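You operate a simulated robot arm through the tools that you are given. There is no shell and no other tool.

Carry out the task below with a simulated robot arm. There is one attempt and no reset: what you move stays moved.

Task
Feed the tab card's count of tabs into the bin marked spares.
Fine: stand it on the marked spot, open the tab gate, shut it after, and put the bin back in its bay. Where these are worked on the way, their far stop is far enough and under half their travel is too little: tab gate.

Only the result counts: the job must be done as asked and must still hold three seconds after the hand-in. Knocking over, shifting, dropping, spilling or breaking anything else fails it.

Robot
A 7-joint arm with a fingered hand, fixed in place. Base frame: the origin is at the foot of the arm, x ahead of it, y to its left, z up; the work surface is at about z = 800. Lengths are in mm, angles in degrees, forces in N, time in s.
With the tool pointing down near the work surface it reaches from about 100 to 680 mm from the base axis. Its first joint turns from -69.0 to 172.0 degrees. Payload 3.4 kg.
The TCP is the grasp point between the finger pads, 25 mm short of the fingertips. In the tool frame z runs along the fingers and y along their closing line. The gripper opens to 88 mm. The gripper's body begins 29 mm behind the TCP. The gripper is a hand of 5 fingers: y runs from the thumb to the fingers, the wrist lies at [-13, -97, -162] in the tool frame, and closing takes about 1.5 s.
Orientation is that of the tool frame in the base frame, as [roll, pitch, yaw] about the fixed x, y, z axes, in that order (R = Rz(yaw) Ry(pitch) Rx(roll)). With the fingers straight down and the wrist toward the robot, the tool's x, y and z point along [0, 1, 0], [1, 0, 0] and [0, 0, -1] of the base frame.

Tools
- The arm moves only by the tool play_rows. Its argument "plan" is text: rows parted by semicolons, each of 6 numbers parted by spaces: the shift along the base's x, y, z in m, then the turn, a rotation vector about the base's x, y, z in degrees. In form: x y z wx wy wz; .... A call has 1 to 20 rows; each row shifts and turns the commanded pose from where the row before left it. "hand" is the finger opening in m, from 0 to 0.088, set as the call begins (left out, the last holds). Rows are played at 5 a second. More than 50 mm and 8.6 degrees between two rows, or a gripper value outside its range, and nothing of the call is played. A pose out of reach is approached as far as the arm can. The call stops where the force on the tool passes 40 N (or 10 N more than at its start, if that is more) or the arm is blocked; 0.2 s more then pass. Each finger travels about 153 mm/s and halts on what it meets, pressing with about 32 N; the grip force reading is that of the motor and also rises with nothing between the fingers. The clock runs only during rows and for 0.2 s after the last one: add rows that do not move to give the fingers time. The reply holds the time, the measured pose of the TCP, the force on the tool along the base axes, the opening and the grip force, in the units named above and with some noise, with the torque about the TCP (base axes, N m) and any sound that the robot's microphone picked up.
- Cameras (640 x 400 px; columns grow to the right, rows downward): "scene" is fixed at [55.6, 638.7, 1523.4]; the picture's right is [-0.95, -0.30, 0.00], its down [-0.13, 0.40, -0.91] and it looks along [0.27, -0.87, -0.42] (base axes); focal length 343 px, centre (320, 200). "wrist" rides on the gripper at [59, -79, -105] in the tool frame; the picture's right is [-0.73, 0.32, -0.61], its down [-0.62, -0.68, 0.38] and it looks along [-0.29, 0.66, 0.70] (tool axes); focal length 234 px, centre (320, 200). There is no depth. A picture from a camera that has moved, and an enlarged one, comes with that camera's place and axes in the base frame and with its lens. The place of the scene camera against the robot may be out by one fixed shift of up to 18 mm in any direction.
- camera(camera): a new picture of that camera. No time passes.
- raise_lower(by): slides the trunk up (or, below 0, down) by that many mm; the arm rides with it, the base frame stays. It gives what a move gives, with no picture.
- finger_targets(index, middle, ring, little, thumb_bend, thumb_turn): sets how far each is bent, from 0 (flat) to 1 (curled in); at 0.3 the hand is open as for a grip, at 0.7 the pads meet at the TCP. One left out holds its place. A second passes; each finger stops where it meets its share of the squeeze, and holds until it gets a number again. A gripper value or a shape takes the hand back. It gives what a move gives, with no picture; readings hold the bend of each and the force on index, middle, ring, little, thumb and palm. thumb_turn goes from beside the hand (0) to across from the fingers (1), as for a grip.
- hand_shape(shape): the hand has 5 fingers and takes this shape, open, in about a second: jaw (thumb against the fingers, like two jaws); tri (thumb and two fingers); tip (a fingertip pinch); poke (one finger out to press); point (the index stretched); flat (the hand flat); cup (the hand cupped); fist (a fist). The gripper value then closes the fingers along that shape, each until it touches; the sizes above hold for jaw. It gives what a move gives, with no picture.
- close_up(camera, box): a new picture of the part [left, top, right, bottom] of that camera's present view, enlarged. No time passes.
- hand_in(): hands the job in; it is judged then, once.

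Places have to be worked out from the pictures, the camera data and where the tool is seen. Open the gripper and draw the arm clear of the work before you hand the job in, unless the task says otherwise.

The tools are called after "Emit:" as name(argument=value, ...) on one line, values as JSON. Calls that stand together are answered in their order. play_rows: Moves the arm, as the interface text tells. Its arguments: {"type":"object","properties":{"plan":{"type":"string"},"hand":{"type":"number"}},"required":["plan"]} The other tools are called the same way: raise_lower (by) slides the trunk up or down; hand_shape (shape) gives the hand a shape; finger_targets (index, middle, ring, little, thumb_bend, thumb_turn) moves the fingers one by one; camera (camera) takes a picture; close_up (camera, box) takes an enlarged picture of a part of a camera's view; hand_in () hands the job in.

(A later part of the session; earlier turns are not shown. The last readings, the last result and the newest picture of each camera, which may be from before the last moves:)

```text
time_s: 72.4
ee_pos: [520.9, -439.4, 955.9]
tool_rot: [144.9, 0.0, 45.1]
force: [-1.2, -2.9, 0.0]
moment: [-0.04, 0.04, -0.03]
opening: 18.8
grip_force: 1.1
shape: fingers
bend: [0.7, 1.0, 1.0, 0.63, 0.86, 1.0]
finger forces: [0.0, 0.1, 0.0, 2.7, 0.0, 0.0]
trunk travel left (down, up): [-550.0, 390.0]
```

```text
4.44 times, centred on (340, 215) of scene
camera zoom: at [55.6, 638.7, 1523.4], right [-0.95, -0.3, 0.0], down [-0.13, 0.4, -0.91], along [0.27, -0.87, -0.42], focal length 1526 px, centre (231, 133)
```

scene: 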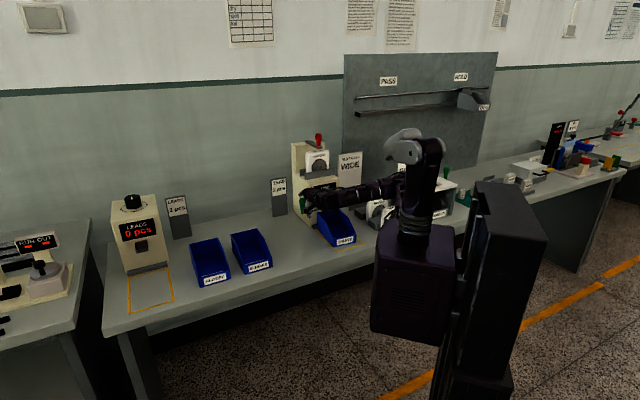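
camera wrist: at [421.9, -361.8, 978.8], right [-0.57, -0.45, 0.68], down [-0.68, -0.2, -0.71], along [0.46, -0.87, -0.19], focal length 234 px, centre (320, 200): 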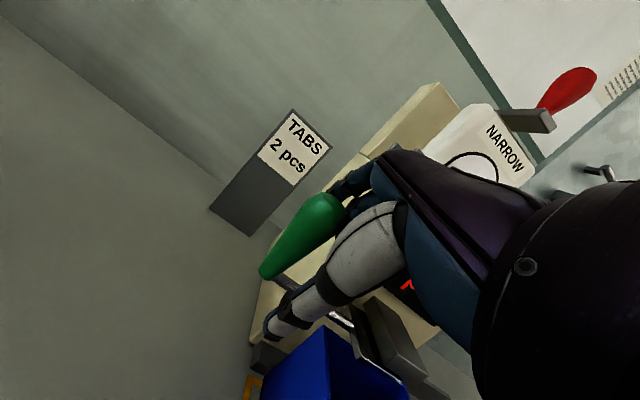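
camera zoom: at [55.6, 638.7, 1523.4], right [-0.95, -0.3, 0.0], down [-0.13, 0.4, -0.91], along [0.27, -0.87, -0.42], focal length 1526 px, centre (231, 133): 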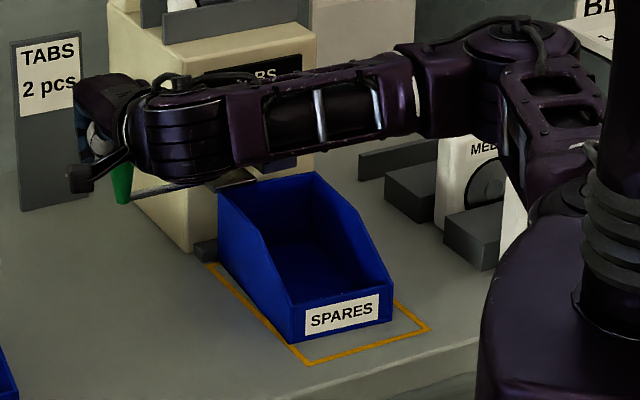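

Still 0. I'm waiting another short step.

Emit:
play_rows(plan="0 0 0 0 0 0; 0 0 0 0 0 0")

Emit:
close_up(camera="wrist", box=[330, 250, 430, 360])

Emit:
close_up(camera="scene", box=[295, 170, 385, 260])

```text
time_s: 73.0
ee_pos: [520.8, -438.5, 956.5]
tool_rot: [144.9, -0.2, 45.1]
force: [-1.7, -2.7, 0.8]
moment: [-0.04, 0.02, 0.0]
opening: 18.8
grip_force: 0.9
shape: fingers
bend: [0.7, 1.0, 1.0, 0.63, 0.86, 1.0]
finger forces: [0.1, 0.0, 0.1, 2.9, 0.1, 0.0]
trunk travel left (down, up): [-550.0, 390.0]
```

```text
3.64 times, centred on (380, 305) of wrist
camera zoom: at [473.0, -310.1, 997.0], right [-0.57, -0.45, 0.68], down [-0.68, -0.2, -0.71], along [0.46, -0.87, -0.19], focal length 852 px, centre (102, -182)
```

zoom: 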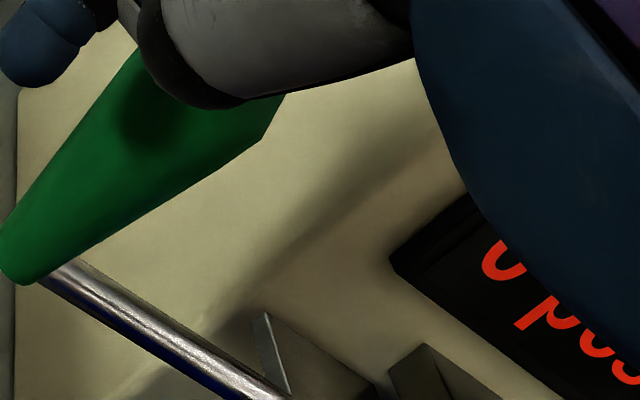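

```text
4.44 times, centred on (340, 215) of scene
camera zoom: at [55.6, 638.7, 1523.4], right [-0.95, -0.3, 0.0], down [-0.13, 0.4, -0.91], along [0.27, -0.87, -0.42], focal length 1526 px, centre (231, 133)
```

zoom: 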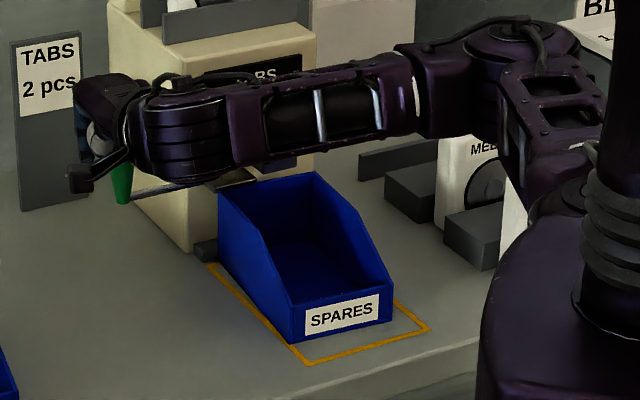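

The plate is fully out, yet the count is still 0. I'm waiting a little longer in short steps.

Emit:
play_rows(plan="0 0 0 0 0 0; 0 0 0 0 0 0; 0 0 0 0 0 0")

Emit:
close_up(camera="wrist", box=[330, 250, 430, 360])

Emit:
close_up(camera="scene", box=[295, 170, 385, 260])

```text
time_s: 73.8
ee_pos: [520.4, -439.7, 956.3]
tool_rot: [144.9, -0.1, 45.0]
force: [-0.7, -2.9, 0.6]
moment: [-0.04, 0.02, -0.02]
opening: 18.7
grip_force: 1.4
shape: fingers
bend: [0.7, 1.0, 1.0, 0.63, 0.86, 1.0]
finger forces: [0.0, 0.0, 0.1, 2.9, 0.0, 0.1]
trunk travel left (down, up): [-550.0, 390.0]
```

```text
3.64 times, centred on (380, 305) of wrist
camera zoom: at [473.0, -310.0, 997.0], right [-0.57, -0.45, 0.68], down [-0.68, -0.2, -0.71], along [0.46, -0.87, -0.19], focal length 852 px, centre (102, -182)
```

zoom: 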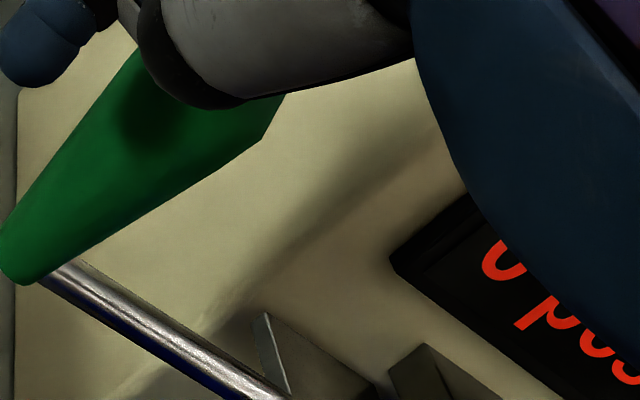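

```text
4.44 times, centred on (340, 215) of scene
camera zoom: at [55.6, 638.7, 1523.4], right [-0.95, -0.3, 0.0], down [-0.13, 0.4, -0.91], along [0.27, -0.87, -0.42], focal length 1526 px, centre (231, 133)
```

zoom: 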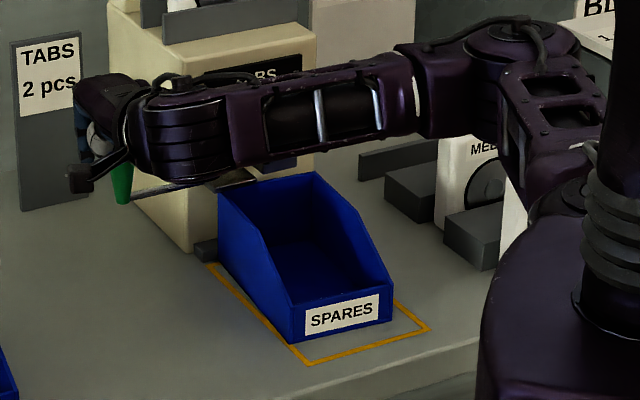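

The plate is fully out, yet nothing feeds, so opening the gate alone doesn't dispense. The orange paddle is probably the feed lever. I'm leaving the gate at its far stop, lifting the hand off the handle, and inspecting the paddle.

Emit:
play_rows(plan="-0.0014 -0.0014 0 0 0 0; 0 0 0.03 0 0 0; 0 0 0.04 0 0 0; -0.014 0.014 0.03 0 0 0; -0.025 0.025 0.01 0 0 0; -0.025 0.025 0 0 0 0; 0 0 0 0 0 0; 0 0 0 0 0 0")

Emit:
camera(camera="wrist")

Emit:
close_up(camera="scene", box=[275, 130, 405, 260])

```text
time_s: 75.6
ee_pos: [509.0, -417.5, 1067.3]
tool_rot: [144.8, -0.1, 45.2]
force: [0.3, 0.2, -0.2]
moment: [-0.04, 0.03, 0.01]
opening: 18.5
grip_force: 0.1
shape: fingers
bend: [0.7, 1.0, 1.0, 0.65, 0.86, 1.0]
finger forces: [0.0, 0.0, 0.1, 0.0, 0.1, 0.0]
out of reach, approached as far as the arm can: row 5, 6
trunk travel left (down, up): [-550.0, 390.0]
```

```text
taken
camera wrist: at [460.8, -288.3, 1108.9], right [-0.57, -0.46, 0.68], down [-0.68, -0.2, -0.71], along [0.46, -0.87, -0.19], focal length 234 px, centre (320, 200)
```

wrist: 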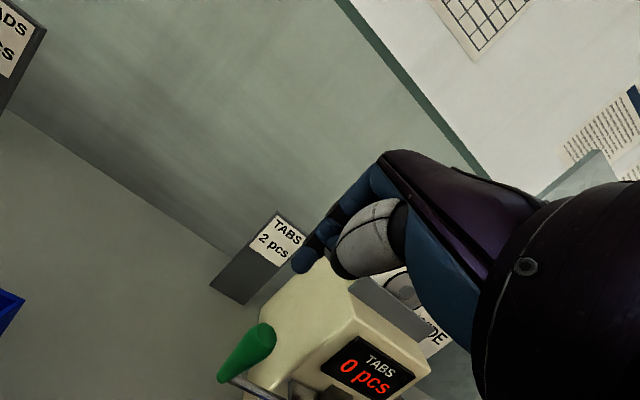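

```text
3.08 times, centred on (340, 195) of scene
camera zoom: at [55.6, 638.7, 1523.4], right [-0.95, -0.3, 0.0], down [-0.13, 0.4, -0.91], along [0.27, -0.87, -0.42], focal length 1057 px, centre (258, 215)
```

zoom: 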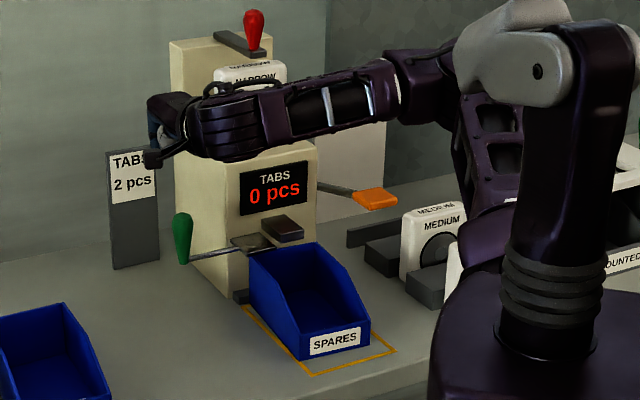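

The display clearly reads 0 pcs, and the gate stays open by itself. I'm enlarging the paddle and the opened chute.

Emit:
close_up(camera="scene", box=[315, 180, 395, 230])

Emit:
close_up(camera="scene", box=[310, 195, 360, 235])

```text
8.00 times, centred on (355, 205) of scene
camera zoom: at [55.6, 638.7, 1523.4], right [-0.95, -0.3, 0.0], down [-0.13, 0.4, -0.91], along [0.27, -0.87, -0.42], focal length 2747 px, centre (40, 160)
```

zoom: 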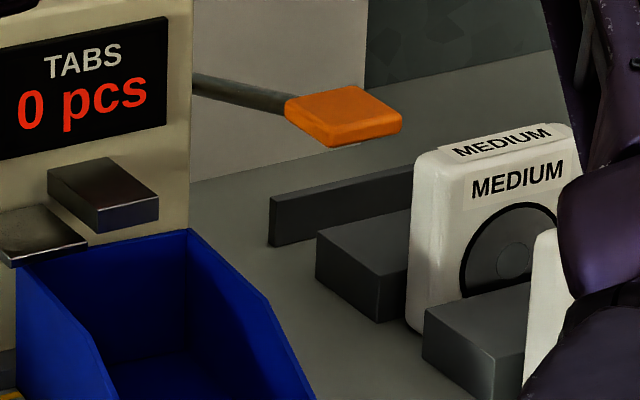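

```text
10.00 times, centred on (335, 215) of scene
camera zoom: at [55.6, 638.7, 1523.4], right [-0.95, -0.3, 0.0], down [-0.13, 0.4, -0.91], along [0.27, -0.87, -0.42], focal length 3434 px, centre (170, 50)
```

zoom: 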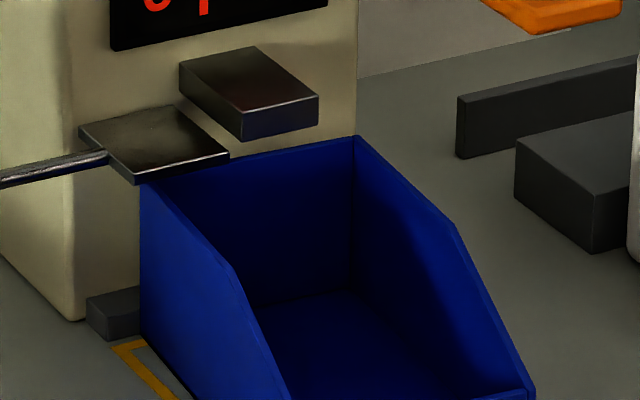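

The plate is clear of the chute. The orange paddle is a flat, horizontal press lever at about (u=-219, n=624), top z≈957, hinged on the machine's right side. I'm un-tilting and backing off first.

Emit:
play_rows(plan="-0.005 0.005 0 4.95 4.95 0; -0.014 0.014 -0.003 4.95 4.95 0; -0.014 0.014 -0.003 4.95 4.95 0; -0.014 0.014 -0.003 4.95 4.95 0; -0.014 0.014 -0.003 4.95 4.95 0; -0.01 0.01 0 0 0 0; 0 0 0 0 0 0; 0 0 0 0 0 0")

Emit:
hand_shape(shape="jaw")

Emit:
camera(camera="wrist")

```text
time_s: 77.4
ee_pos: [464.6, -343.8, 1051.9]
tool_rot: [179.9, -0.1, 45.2]
force: [-0.7, -0.1, -0.2]
moment: [0.01, 0.02, -0.01]
opening: 18.7
grip_force: 0.1
shape: fingers
bend: [0.7, 1.0, 1.0, 0.65, 0.86, 1.0]
finger forces: [0.0, 0.0, 0.0, 0.0, 0.1, 0.0]
out of reach, approached as far as the arm can: row 3, 4, 5, 6
trunk travel left (down, up): [-550.0, 390.0]
```

```text
time_s: 78.3
ee_pos: [465.1, -343.4, 1052.9]
tool_rot: [179.9, -0.1, 45.2]
force: [-0.6, 0.6, -0.3]
moment: [0.01, 0.02, -0.01]
opening: 88.0
grip_force: 0.1
shape: jaw
bend: [0.3, 0.3, 0.3, 0.3, 0.3, 0.98]
finger forces: [0.1, 0.0, 0.0, 0.0, 0.1, 0.1]
trunk travel left (down, up): [-550.0, 390.0]
```

```text
taken
camera wrist: at [449.7, -247.3, 1157.7], right [-0.29, -0.74, 0.61], down [-0.92, 0.04, -0.39], along [0.26, -0.67, -0.7], focal length 234 px, centre (320, 200)
```

wrist: 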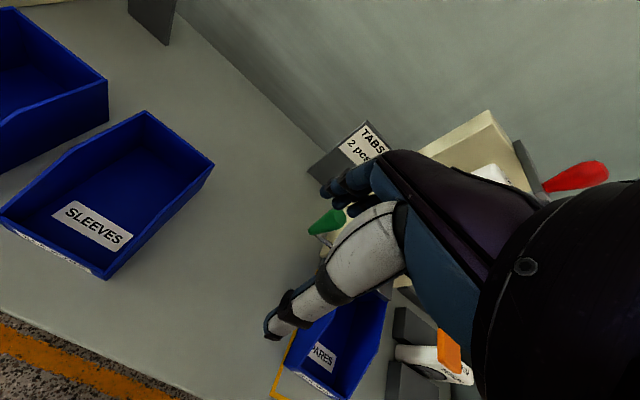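

I'm moving across at a safe height toward the paddle, closing the fingers and yawing the hand a bit to ease reach.

Emit:
play_rows(plan="-0.027 -0.027 0 0 0 0; -0.027 -0.027 0 0 0 0; -0.027 -0.027 0 0 0 0; -0.027 -0.027 0 0 0 -5; -0.027 -0.027 0 0 0 -5; -0.027 -0.027 0 0 0 -5; -0.027 -0.027 0 0 0 -5; -0.027 -0.027 0 0 0 -5; 0 0 0 0 0 0; 0 0 0 0 0 0", hand=0.0)

Emit:
camera(camera="wrist")

Emit:
close_up(camera="scene", box=[285, 110, 415, 240])

```text
time_s: 80.1
ee_pos: [436.4, -570.8, 1013.9]
tool_rot: [180.0, -0.4, 22.1]
force: [-11.9, 42.1, 5.5]
moment: [0.75, 0.16, 0.01]
opening: 0.1
grip_force: 32.1
shape: jaw
bend: [0.7, 0.7, 0.7, 0.7, 0.38, 1.0]
finger forces: [0.0, 0.1, 0.0, 0.0, 74.5, 0.1]
out of reach, approached as far as the arm can: row 1, 2, 3, 4, 5, 6, 7, 8
trunk travel left (down, up): [-550.0, 390.0]
stopped in row 8: the force on the tool passed its limit at 49 N (the readings are from after the stop); the commanded pose is now the measured one
```

```text
taken
camera wrist: at [460.1, -477.5, 1119.4], right [-0.55, -0.57, 0.6], down [-0.83, 0.4, -0.39], along [-0.02, -0.72, -0.7], focal length 234 px, centre (320, 200)
```

wrist: 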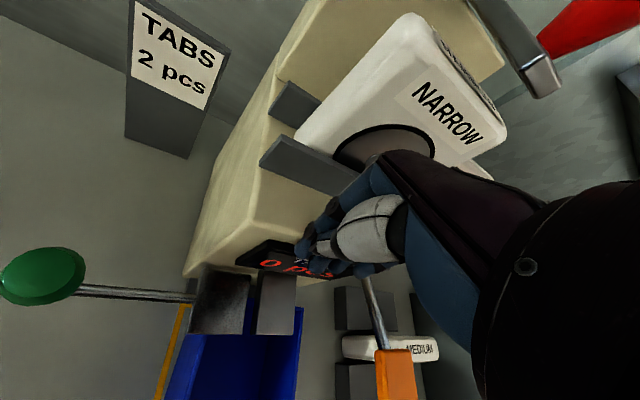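

```text
3.08 times, centred on (350, 175) of scene
camera zoom: at [55.6, 638.7, 1523.4], right [-0.95, -0.3, 0.0], down [-0.13, 0.4, -0.91], along [0.27, -0.87, -0.42], focal length 1057 px, centre (228, 277)
```

zoom: 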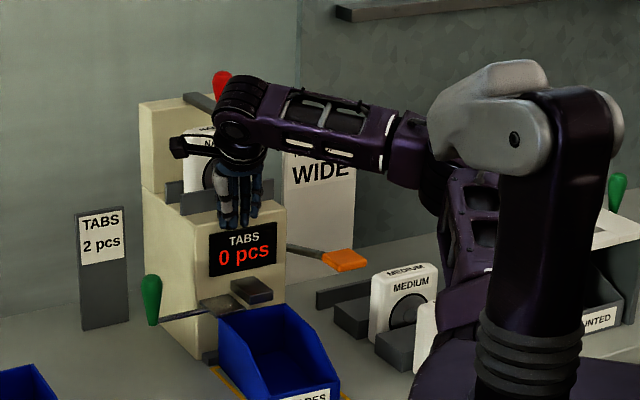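

The rows were out of reach at that height, and the hand drifted forward until it pressed on the machine and stopped. I'm retreating straight back toward the robot at once.

Emit:
play_rows(plan="-0.0106 0.0106 0 0 0 0; -0.0141 0.0141 0 0 0 0; -0.0141 0.0141 0 0 0 0; -0.0141 0.0141 0 0 0 0; -0.0141 0.0141 0 0 0 0; 0 0 0 0 0 0")

Emit:
camera(camera="wrist")

Emit:
close_up(camera="scene", box=[285, 110, 415, 240])

```text
time_s: 81.2
ee_pos: [436.4, -561.6, 1008.0]
tool_rot: [178.8, -1.0, 21.8]
force: [-25.2, 14.6, 26.9]
moment: [0.05, 0.4, -0.21]
opening: 0.3
grip_force: 31.9
shape: jaw
bend: [0.7, 0.7, 0.7, 0.7, 0.43, 1.0]
finger forces: [0.1, 0.0, 0.1, 0.0, 80.3, 0.0]
out of reach, approached as far as the arm can: row 1, 2, 3, 4, 5
trunk travel left (down, up): [-550.0, 390.0]
stopped in row 5: the force on the tool passed its limit at 57 N (the readings are from after the stop); the commanded pose is now the measured one
```

```text
taken
camera wrist: at [458.9, -466.4, 1113.1], right [-0.57, -0.56, 0.6], down [-0.82, 0.4, -0.41], along [-0.01, -0.73, -0.69], focal length 234 px, centre (320, 200)
```

wrist: 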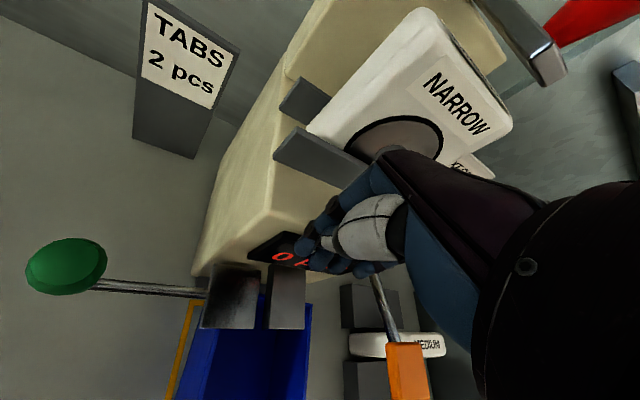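

```text
3.08 times, centred on (350, 175) of scene
camera zoom: at [55.6, 638.7, 1523.4], right [-0.95, -0.3, 0.0], down [-0.13, 0.4, -0.91], along [0.27, -0.87, -0.42], focal length 1057 px, centre (228, 277)
```

zoom: 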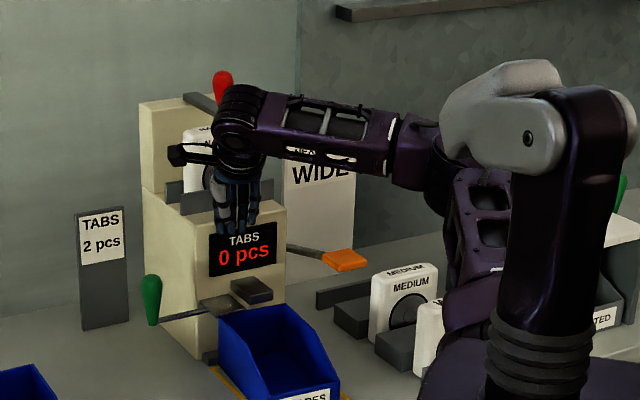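

It barely moved and is still pressing on the machine's top edge. I'm looking closely at the contact before choosing the way out.

Emit:
close_up(camera="wrist", box=[240, 60, 470, 300])

Emit:
close_up(camera="scene", box=[325, 130, 385, 200])

```text
1.67 times, centred on (355, 180) of wrist
camera zoom: at [458.9, -466.4, 1113.1], right [-0.57, -0.56, 0.6], down [-0.82, 0.4, -0.41], along [-0.01, -0.73, -0.69], focal length 390 px, centre (262, 233)
```

zoom: 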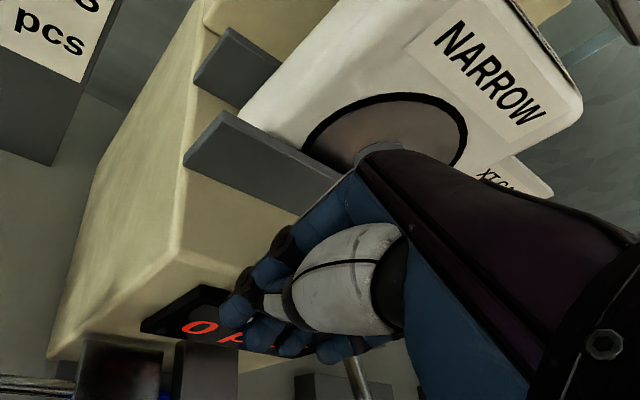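

```text
5.71 times, centred on (355, 165) of scene
camera zoom: at [55.6, 638.7, 1523.4], right [-0.95, -0.3, 0.0], down [-0.13, 0.4, -0.91], along [0.27, -0.87, -0.42], focal length 1962 px, centre (120, 400)
```

zoom: 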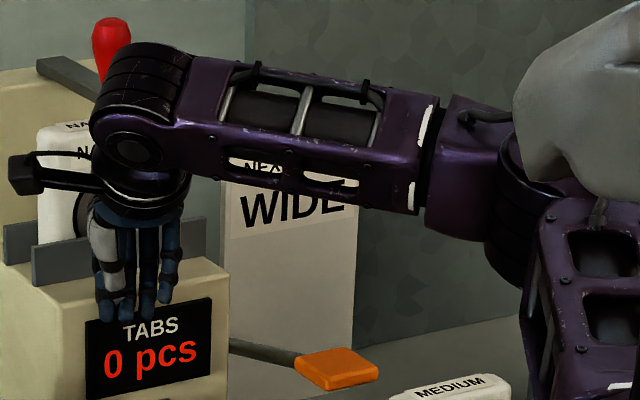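

The fingers rest against the cassette guide's front, and nothing has been displaced. Raising the trunk lifts the whole arm straight up and clear, so I'm doing that.

Emit:
raise_lower(by=90)

Emit:
camera(camera="wrist")

Emit:
close_up(camera="scene", box=[285, 110, 415, 240])

```text
time_s: 82.4
ee_pos: [444.5, -570.5, 1086.6]
tool_rot: [179.7, -0.5, 21.7]
force: [-0.8, -0.3, 0.3]
moment: [0.0, -0.01, 0.05]
opening: 0.0
grip_force: 31.7
shape: jaw
bend: [0.7, 0.7, 0.7, 0.7, 0.73, 1.0]
finger forces: [0.0, 0.1, 0.0, 0.1, 0.0, 0.0]
trunk travel left (down, up): [-640.0, 300.0]
```

```text
taken
camera wrist: at [469.1, -475.5, 1191.8], right [-0.56, -0.57, 0.6], down [-0.83, 0.4, -0.39], along [-0.02, -0.72, -0.69], focal length 234 px, centre (320, 200)
```

wrist: 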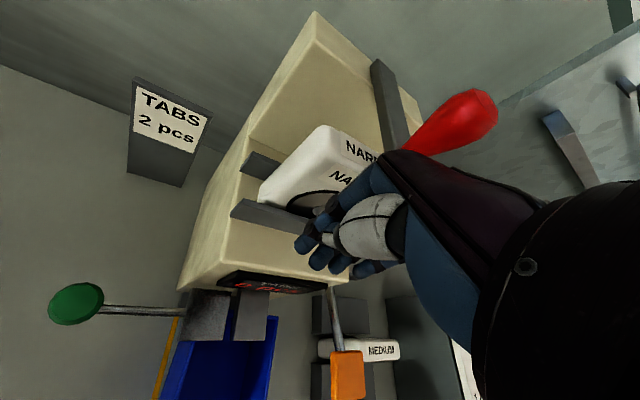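

```text
3.08 times, centred on (350, 175) of scene
camera zoom: at [55.6, 638.7, 1523.4], right [-0.95, -0.3, 0.0], down [-0.13, 0.4, -0.91], along [0.27, -0.87, -0.42], focal length 1057 px, centre (228, 277)
```

zoom: 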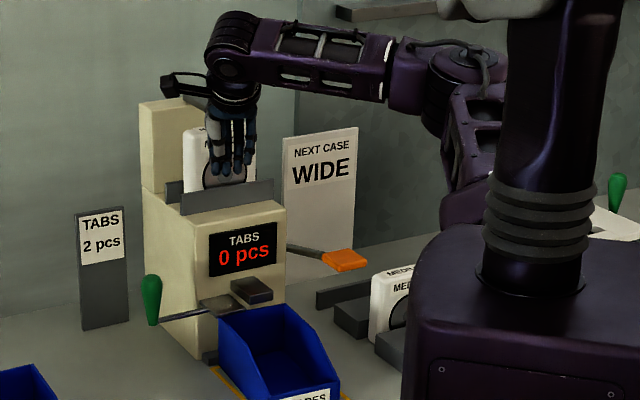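

The hand is free of contact. I'm backing away toward the robot in small steps.

Emit:
play_rows(plan="-0.0106 0.0106 0 0 0 2; -0.0106 0.0106 0 0 0 2; -0.0141 0.0141 0 0 0 2; -0.0141 0.0141 0 0 0 2; 0 0 0 0 0 0")

Emit:
close_up(camera="scene", box=[285, 110, 415, 240])

```text
time_s: 83.6
ee_pos: [448.6, -541.5, 1092.4]
tool_rot: [179.8, -0.5, 29.7]
force: [0.6, 0.7, 0.8]
moment: [0.0, 0.01, 0.01]
opening: 0.0
grip_force: 31.9
shape: jaw
bend: [0.7, 0.7, 0.7, 0.7, 0.73, 1.0]
finger forces: [0.0, 0.1, 0.0, 0.0, 0.0, 0.0]
out of reach, approached as far as the arm can: row 1, 2, 3, 4
trunk travel left (down, up): [-640.0, 300.0]
```

```text
3.08 times, centred on (350, 175) of scene
camera zoom: at [55.6, 638.7, 1523.4], right [-0.95, -0.3, 0.0], down [-0.13, 0.4, -0.91], along [0.27, -0.87, -0.42], focal length 1057 px, centre (228, 277)
```

zoom: 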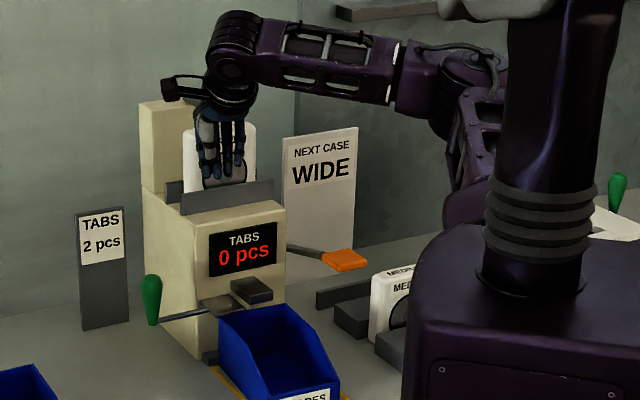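

Position follows the yaw limit: yaw is what constrains the reach here. I'm rotating the yaw back toward 55° while retreating.

Emit:
play_rows(plan="-0.005 0.005 0 0 0 6; -0.0106 0.0106 0 0 0 6; -0.0141 0.0141 0 0 0 6; -0.0141 0.0141 0 0 0 6; -0.0141 0.0141 0 0 0 0; 0 0 0 0 0 0; 0 0 0 0 0 0")

Emit:
close_up(camera="scene", box=[285, 110, 415, 240])

```text
time_s: 85.2
ee_pos: [435.1, -495.3, 1083.8]
tool_rot: [-179.9, -1.0, 54.1]
force: [-0.2, -0.1, 0.7]
moment: [0.01, -0.07, 0.02]
opening: 0.1
grip_force: 32.2
shape: jaw
bend: [0.7, 0.7, 0.7, 0.7, 0.73, 1.0]
finger forces: [0.0, 0.0, 0.0, 0.0, 0.1, 0.0]
out of reach, approached as far as the arm can: row 2, 3, 4, 5
trunk travel left (down, up): [-640.0, 300.0]
```

```text
3.08 times, centred on (350, 175) of scene
camera zoom: at [55.6, 638.7, 1523.4], right [-0.95, -0.3, 0.0], down [-0.13, 0.4, -0.91], along [0.27, -0.87, -0.42], focal length 1057 px, centre (228, 277)
```

zoom: 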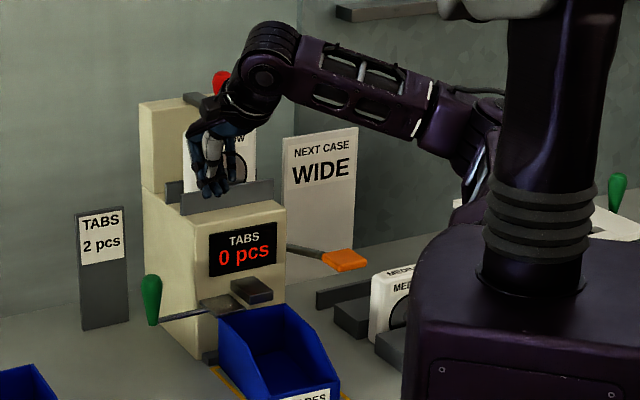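

It's coming back: n is now 658. I'm continuing the retreat.

Emit:
play_rows(plan="-0.0141 0.0141 0 0 0 0; -0.0141 0.0141 0 0 0 0; -0.0141 0.0141 0 0 0 0; -0.0141 0.0141 0 0 0 0; -0.0141 0.0141 0 0 0 0; -0.0141 0.0141 0 0 0 0; 0 0 0 0 0 0; 0 0 0 0 0 0")

Emit:
camera(camera="scene")

Emit:
camera(camera="wrist")

```text
time_s: 87.0
ee_pos: [335.2, -405.7, 1088.7]
tool_rot: [179.7, -0.5, 53.7]
force: [-0.1, 0.6, 0.4]
moment: [0.03, 0.0, 0.0]
opening: 0.0
grip_force: 32.0
shape: jaw
bend: [0.7, 0.7, 0.7, 0.7, 0.73, 1.0]
finger forces: [0.0, 0.0, 0.1, 0.1, 0.1, 0.1]
out of reach, approached as far as the arm can: row 1, 2
trunk travel left (down, up): [-640.0, 300.0]
```

```text
taken
```

scene: 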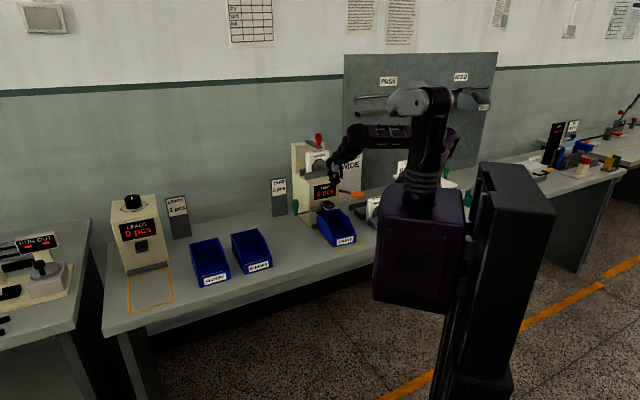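

```text
taken
camera wrist: at [304.2, -314.0, 1193.6], right [-0.17, -0.78, 0.6], down [-0.91, -0.1, -0.39], along [0.36, -0.62, -0.69], focal length 234 px, centre (320, 200)
```

wrist: 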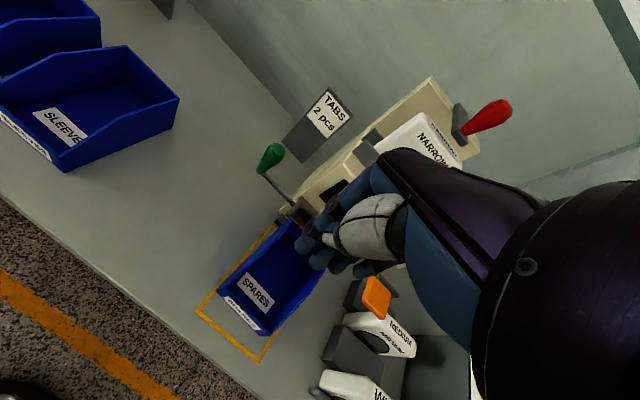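

I'm back in the feasible region. I'm verifying that the machine's cassette, handles and bin are undisturbed.

Emit:
close_up(camera="scene", box=[260, 120, 390, 260])

Emit:
close_up(camera="wrist", box=[220, 60, 540, 340])

```text
2.86 times, centred on (325, 190) of scene
camera zoom: at [55.6, 638.7, 1523.4], right [-0.95, -0.3, 0.0], down [-0.13, 0.4, -0.91], along [0.27, -0.87, -0.42], focal length 981 px, centre (306, 229)
```

zoom: 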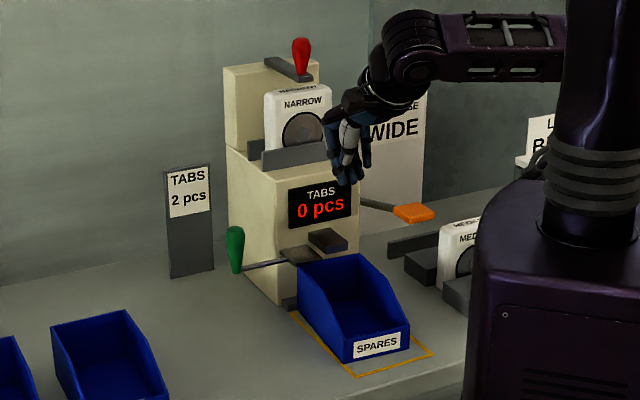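

```text
1.43 times, centred on (380, 200) of wrist
camera zoom: at [304.2, -314.0, 1193.6], right [-0.17, -0.78, 0.6], down [-0.91, -0.1, -0.39], along [0.36, -0.62, -0.69], focal length 334 px, centre (234, 200)
```

zoom: 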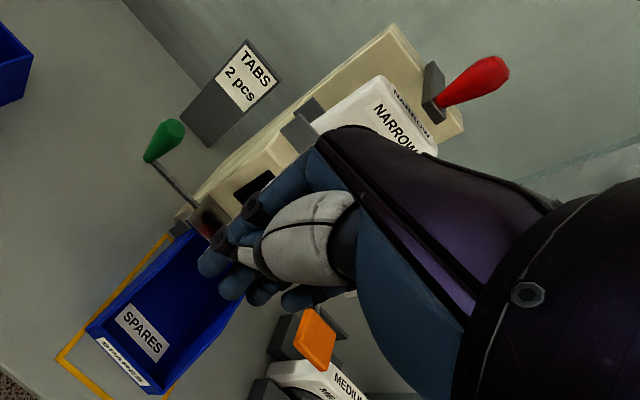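

All undisturbed: the cassette, red handle, orange paddle and bin are where they were, and the gate is still open. Now I'm approaching above the orange paddle with yaw kept outward, pausing after a few rows.

Emit:
play_rows(plan="-0.0107 -0.0351 -0.005 0 0 0; -0.0107 -0.0351 -0.005 0 0 0; -0.0107 -0.0351 -0.01 0 0 0; 0 0 0 0 0 0; 0 0 0 0 0 0")

Emit:
camera(camera="wrist")

```text
time_s: 88.2
ee_pos: [301.8, -512.5, 1067.7]
tool_rot: [179.7, -0.5, 53.7]
force: [0.7, 0.4, 0.0]
moment: [0.0, -0.01, 0.02]
opening: 0.0
grip_force: 32.5
shape: jaw
bend: [0.7, 0.7, 0.7, 0.7, 0.73, 1.0]
finger forces: [0.0, 0.0, 0.1, 0.1, 0.0, 0.1]
trunk travel left (down, up): [-640.0, 300.0]
```

```text
taken
camera wrist: at [272.3, -420.1, 1173.5], right [-0.17, -0.78, 0.6], down [-0.91, -0.1, -0.39], along [0.36, -0.62, -0.69], focal length 234 px, centre (320, 200)
```

wrist: 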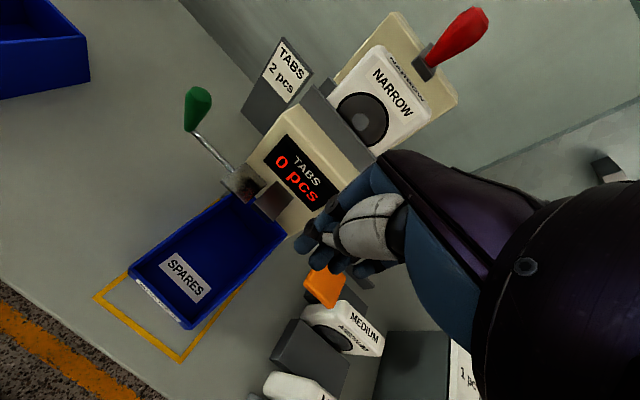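

This works, and from here the display, bin and paddle are all visible. I'm moving directly above the paddle's front part.

Emit:
play_rows(plan="-0.0104 -0.0343 -0.015 0 0 0; -0.0104 -0.0343 -0.02 0 0 0; 0 0 -0.015 0 0 0; 0 0 0 0 0 0; 0 0 0 0 0 0")

Emit:
camera(camera="wrist")

Emit:
close_up(camera="scene", box=[310, 130, 420, 240])

```text
time_s: 89.4
ee_pos: [282.1, -581.7, 1019.2]
tool_rot: [179.7, -0.6, 53.7]
force: [0.3, -0.7, -0.4]
moment: [0.01, 0.01, -0.02]
opening: 0.0
grip_force: 32.2
shape: jaw
bend: [0.7, 0.7, 0.7, 0.7, 0.73, 1.0]
finger forces: [0.0, 0.1, 0.1, 0.1, 0.0, 0.1]
trunk travel left (down, up): [-640.0, 300.0]
```

```text
taken
camera wrist: at [251.7, -488.6, 1123.3], right [-0.17, -0.78, 0.6], down [-0.91, -0.1, -0.39], along [0.36, -0.62, -0.69], focal length 234 px, centre (320, 200)
```

wrist: 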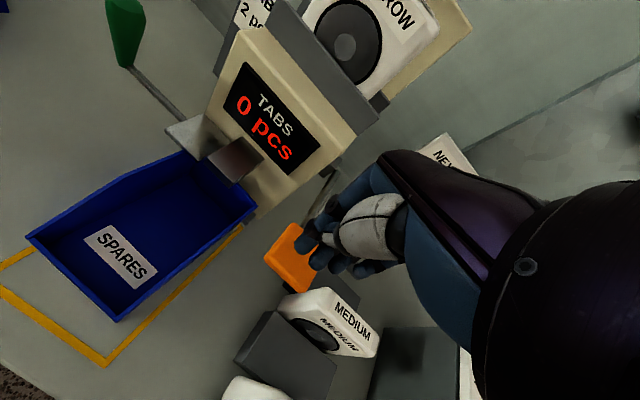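

```text
3.64 times, centred on (365, 185) of scene
camera zoom: at [55.6, 638.7, 1523.4], right [-0.95, -0.3, 0.0], down [-0.13, 0.4, -0.91], along [0.27, -0.87, -0.42], focal length 1249 px, centre (156, 254)
```

zoom: 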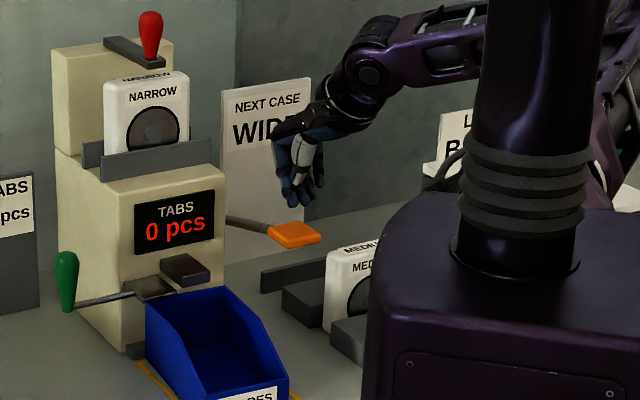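

The fingers are right above the paddle. I'm descending to just above contact, then pressing in small steps while I watch force and count.

Emit:
play_rows(plan="0 0 -0.02 0 0 0; 0 0 -0.01 0 0 0; 0 0 -0.006 0 0 0; 0 0 0 0 0 0")

Emit:
camera(camera="wrist")

Emit:
close_up(camera="scene", box=[310, 150, 400, 240])

```text
time_s: 90.4
ee_pos: [280.6, -580.5, 981.2]
tool_rot: [179.7, -0.5, 53.6]
force: [0.4, 0.3, 0.0]
moment: [0.01, -0.02, -0.02]
opening: 0.2
grip_force: 32.2
shape: jaw
bend: [0.7, 0.7, 0.7, 0.7, 0.73, 1.0]
finger forces: [0.0, 0.0, 0.1, 0.0, 0.0, 0.0]
trunk travel left (down, up): [-640.0, 300.0]
```

```text
taken
camera wrist: at [251.2, -487.8, 1087.4], right [-0.17, -0.78, 0.6], down [-0.91, -0.1, -0.39], along [0.36, -0.62, -0.69], focal length 234 px, centre (320, 200)
```

wrist: 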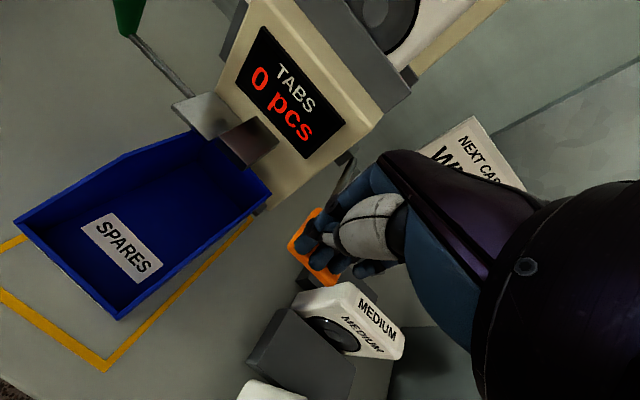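

```text
4.44 times, centred on (355, 195) of scene
camera zoom: at [55.6, 638.7, 1523.4], right [-0.95, -0.3, 0.0], down [-0.13, 0.4, -0.91], along [0.27, -0.87, -0.42], focal length 1526 px, centre (164, 222)
```

zoom: 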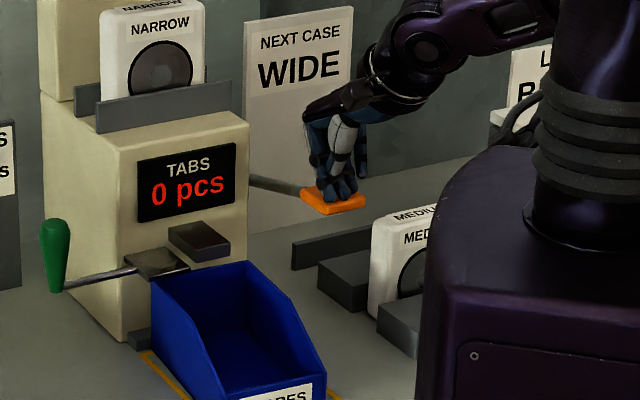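

The fingertips are just at the paddle, so I'm pressing down gently.

Emit:
play_rows(plan="0 0 -0.006 0 0 0; 0 0 -0.006 0 0 0")

Emit:
camera(camera="wrist")

Emit:
close_up(camera="scene", box=[310, 150, 400, 240])

```text
time_s: 91.0
ee_pos: [282.0, -580.1, 970.3]
tool_rot: [179.7, -0.5, 53.7]
force: [-0.3, 0.6, 0.6]
moment: [0.04, 0.02, 0.0]
opening: 0.0
grip_force: 31.5
shape: jaw
bend: [0.7, 0.7, 0.7, 0.7, 0.73, 1.0]
finger forces: [2.0, 0.1, 0.0, 0.0, 0.0, 0.0]
trunk travel left (down, up): [-640.0, 300.0]
```

```text
taken
camera wrist: at [251.6, -487.7, 1075.4], right [-0.18, -0.78, 0.6], down [-0.91, -0.1, -0.39], along [0.36, -0.62, -0.69], focal length 234 px, centre (320, 200)
```

wrist: 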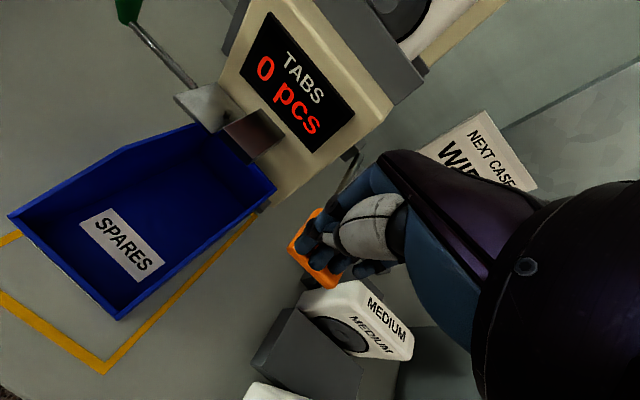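

```text
4.44 times, centred on (355, 195) of scene
camera zoom: at [55.6, 638.7, 1523.4], right [-0.95, -0.3, 0.0], down [-0.13, 0.4, -0.91], along [0.27, -0.87, -0.42], focal length 1526 px, centre (164, 222)
```

zoom: 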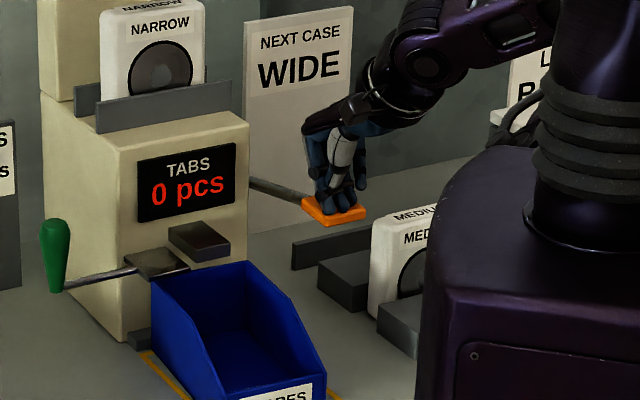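

The paddle yields easily (about 2 N). I'm pressing further in small steps.

Emit:
play_rows(plan="0 0 -0.006 0 0 0; 0 0 -0.006 0 0 0")

Emit:
camera(camera="wrist")

Emit:
close_up(camera="scene", box=[310, 150, 400, 240])

```text
time_s: 91.6
ee_pos: [281.8, -580.5, 958.2]
tool_rot: [179.7, -0.5, 53.7]
force: [-0.5, 1.7, 2.2]
moment: [0.01, 0.05, -0.02]
opening: 0.0
grip_force: 31.8
shape: jaw
bend: [0.7, 0.7, 0.7, 0.7, 0.73, 1.0]
finger forces: [2.5, 0.0, 0.0, 0.1, 0.0, 0.1]
trunk travel left (down, up): [-640.0, 300.0]
```

```text
taken
camera wrist: at [251.5, -487.9, 1063.2], right [-0.17, -0.78, 0.6], down [-0.91, -0.1, -0.39], along [0.36, -0.62, -0.69], focal length 234 px, centre (320, 200)
```

wrist: 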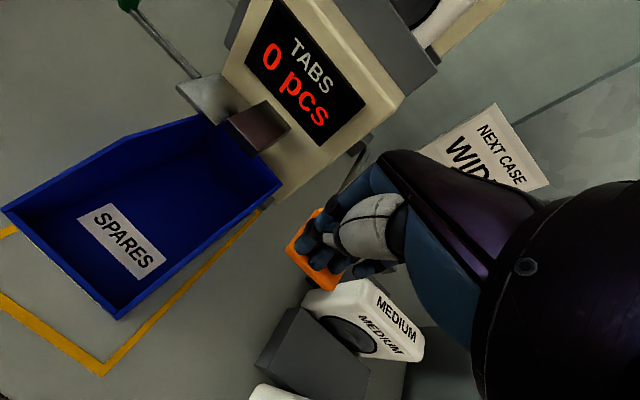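

```text
4.44 times, centred on (355, 195) of scene
camera zoom: at [55.6, 638.7, 1523.4], right [-0.95, -0.3, 0.0], down [-0.13, 0.4, -0.91], along [0.27, -0.87, -0.42], focal length 1526 px, centre (164, 222)
```

zoom: 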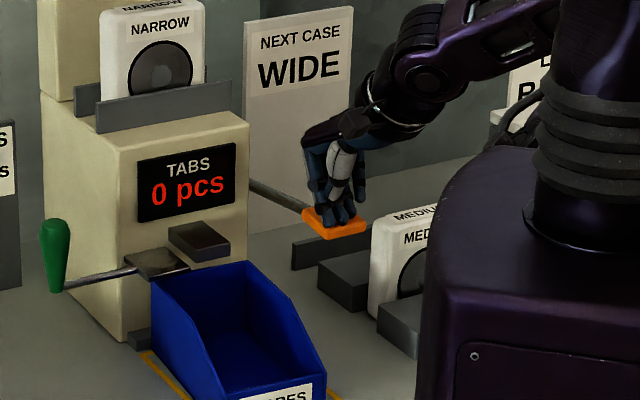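

Still 0 and still moving freely, so I'm pressing on.

Emit:
play_rows(plan="0 0 -0.006 0 0 0; 0 0 -0.006 0 0 0")

Emit:
camera(camera="wrist")

Emit:
close_up(camera="scene", box=[310, 150, 400, 240])

```text
time_s: 92.2
ee_pos: [282.2, -579.9, 945.9]
tool_rot: [179.7, -0.4, 53.6]
force: [0.0, 2.0, 2.1]
moment: [0.02, -0.01, 0.01]
opening: 0.1
grip_force: 32.4
shape: jaw
bend: [0.7, 0.7, 0.7, 0.7, 0.73, 1.0]
finger forces: [0.0, 0.0, 0.1, 0.1, 0.1, 0.1]
trunk travel left (down, up): [-640.0, 300.0]
```

```text
taken
camera wrist: at [251.1, -487.5, 1051.9], right [-0.17, -0.78, 0.6], down [-0.91, -0.1, -0.39], along [0.37, -0.62, -0.69], focal length 234 px, centre (320, 200)
```

wrist: 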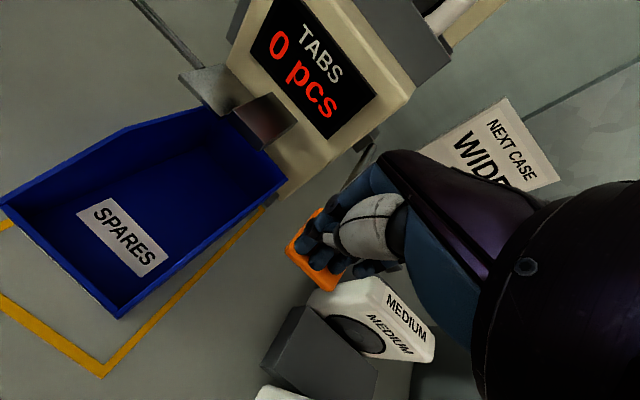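

```text
4.44 times, centred on (355, 195) of scene
camera zoom: at [55.6, 638.7, 1523.4], right [-0.95, -0.3, 0.0], down [-0.13, 0.4, -0.91], along [0.27, -0.87, -0.42], focal length 1526 px, centre (164, 222)
```

zoom: 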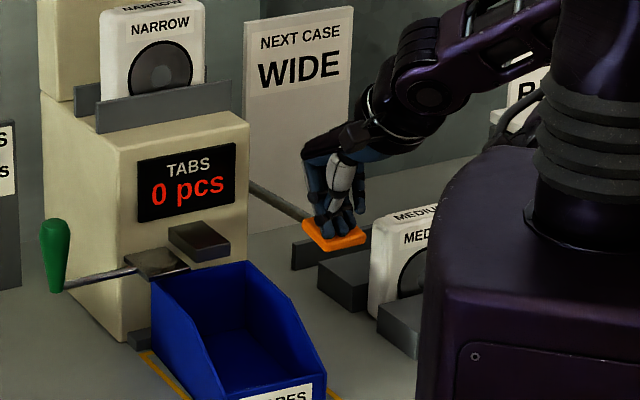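

The paddle keeps going down and the count is still 0. I'm continuing toward its stop.

Emit:
play_rows(plan="0 0 -0.006 0 0 0; 0 0 -0.006 0 0 0")

Emit:
camera(camera="wrist")

Emit:
close_up(camera="scene", box=[310, 150, 400, 240])

```text
time_s: 92.8
ee_pos: [281.6, -581.2, 934.1]
tool_rot: [179.6, -0.4, 53.8]
force: [-1.5, 2.0, 2.8]
moment: [0.0, -0.03, -0.01]
opening: 0.0
grip_force: 32.6
shape: jaw
bend: [0.7, 0.7, 0.7, 0.7, 0.73, 1.0]
finger forces: [0.1, 0.0, 0.0, 0.0, 0.1, 0.0]
trunk travel left (down, up): [-640.0, 300.0]
```

```text
taken
camera wrist: at [251.1, -487.4, 1039.6], right [-0.17, -0.78, 0.6], down [-0.91, -0.1, -0.39], along [0.37, -0.62, -0.69], focal length 234 px, centre (320, 200)
```

wrist: 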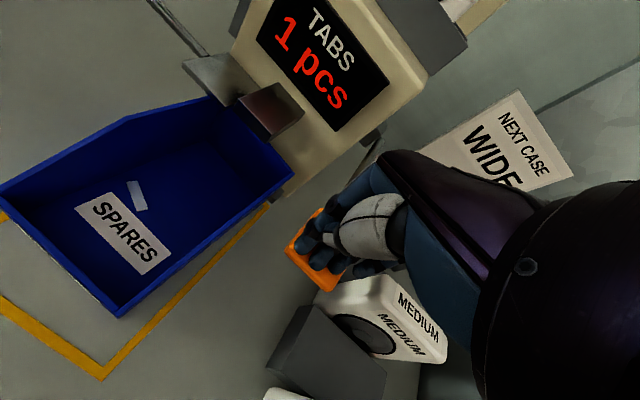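

```text
4.44 times, centred on (355, 195) of scene
camera zoom: at [55.6, 638.7, 1523.4], right [-0.95, -0.3, 0.0], down [-0.13, 0.4, -0.91], along [0.27, -0.87, -0.42], focal length 1526 px, centre (164, 222)
```

zoom: 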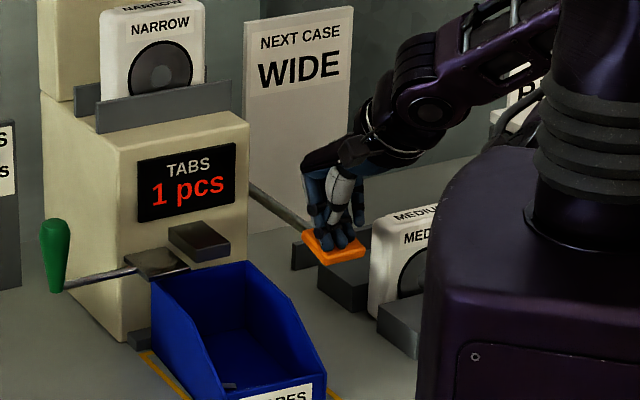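

The paddle is the feed: the display reads 1 pcs and a tab lies in the bin. I'm raising the hand to let the paddle return.

Emit:
play_rows(plan="0 0 0.02 0 0 0; 0 0 0.02 0 0 0; 0 0 0.02 0 0 0; 0 0 0 0 0 0; 0 0 0 0 0 0")

Emit:
camera(camera="wrist")

Emit:
close_up(camera="scene", box=[310, 150, 400, 240])

```text
time_s: 94.0
ee_pos: [282.8, -579.1, 993.6]
tool_rot: [179.7, -0.5, 53.7]
force: [0.0, 1.3, 0.2]
moment: [0.03, -0.03, 0.0]
opening: 0.0
grip_force: 32.5
shape: jaw
bend: [0.7, 0.7, 0.7, 0.7, 0.73, 1.0]
finger forces: [0.0, 0.0, 0.1, 0.1, 0.0, 0.0]
trunk travel left (down, up): [-640.0, 300.0]
```

```text
taken
camera wrist: at [251.4, -487.4, 1099.0], right [-0.17, -0.78, 0.6], down [-0.91, -0.1, -0.39], along [0.36, -0.62, -0.69], focal length 234 px, centre (320, 200)
```

wrist: 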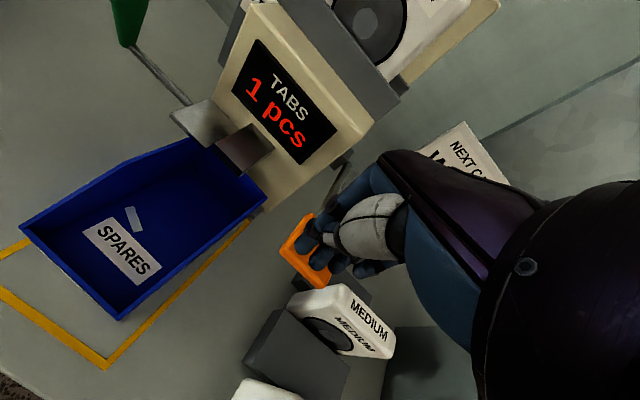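

```text
4.44 times, centred on (355, 195) of scene
camera zoom: at [55.6, 638.7, 1523.4], right [-0.95, -0.3, 0.0], down [-0.13, 0.4, -0.91], along [0.27, -0.87, -0.42], focal length 1526 px, centre (164, 222)
```

zoom: 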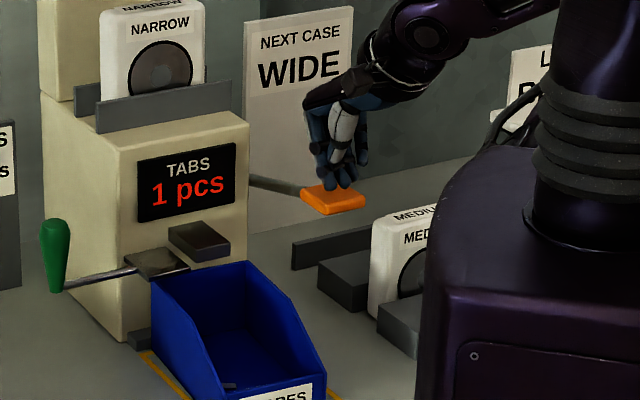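

The paddle sprang back to its rest position with 1 pcs shown. I'm pressing it a second time the same way.

Emit:
play_rows(plan="0 0 -0.01 0 0 0; 0 0 -0.007 0 0 0; 0 0 -0.006 0 0 0; 0 0 -0.006 0 0 0; 0 0 -0.006 0 0 0; 0 0 -0.006 0 0 0; 0 0 -0.006 0 0 0")

Emit:
camera(camera="wrist")

```text
time_s: 95.6
ee_pos: [282.3, -580.0, 947.7]
tool_rot: [179.6, -0.4, 53.6]
force: [-0.6, 0.4, 1.3]
moment: [0.03, -0.04, 0.03]
opening: 0.2
grip_force: 31.9
shape: jaw
bend: [0.7, 0.7, 0.7, 0.7, 0.73, 1.0]
finger forces: [0.0, 0.1, 0.0, 0.0, 0.0, 0.0]
trunk travel left (down, up): [-640.0, 300.0]
```

```text
taken
camera wrist: at [251.6, -487.5, 1052.5], right [-0.17, -0.78, 0.6], down [-0.91, -0.1, -0.39], along [0.36, -0.62, -0.69], focal length 234 px, centre (320, 200)
```

wrist: 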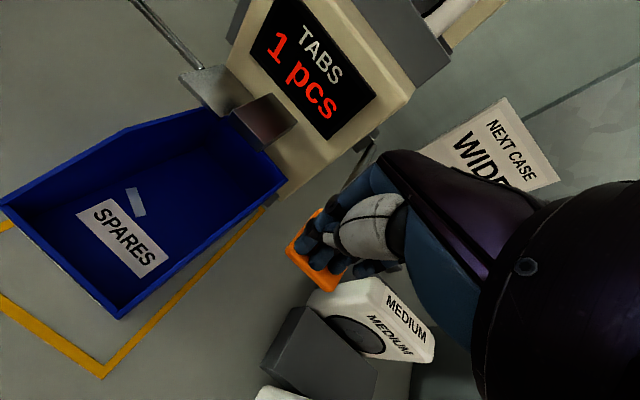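

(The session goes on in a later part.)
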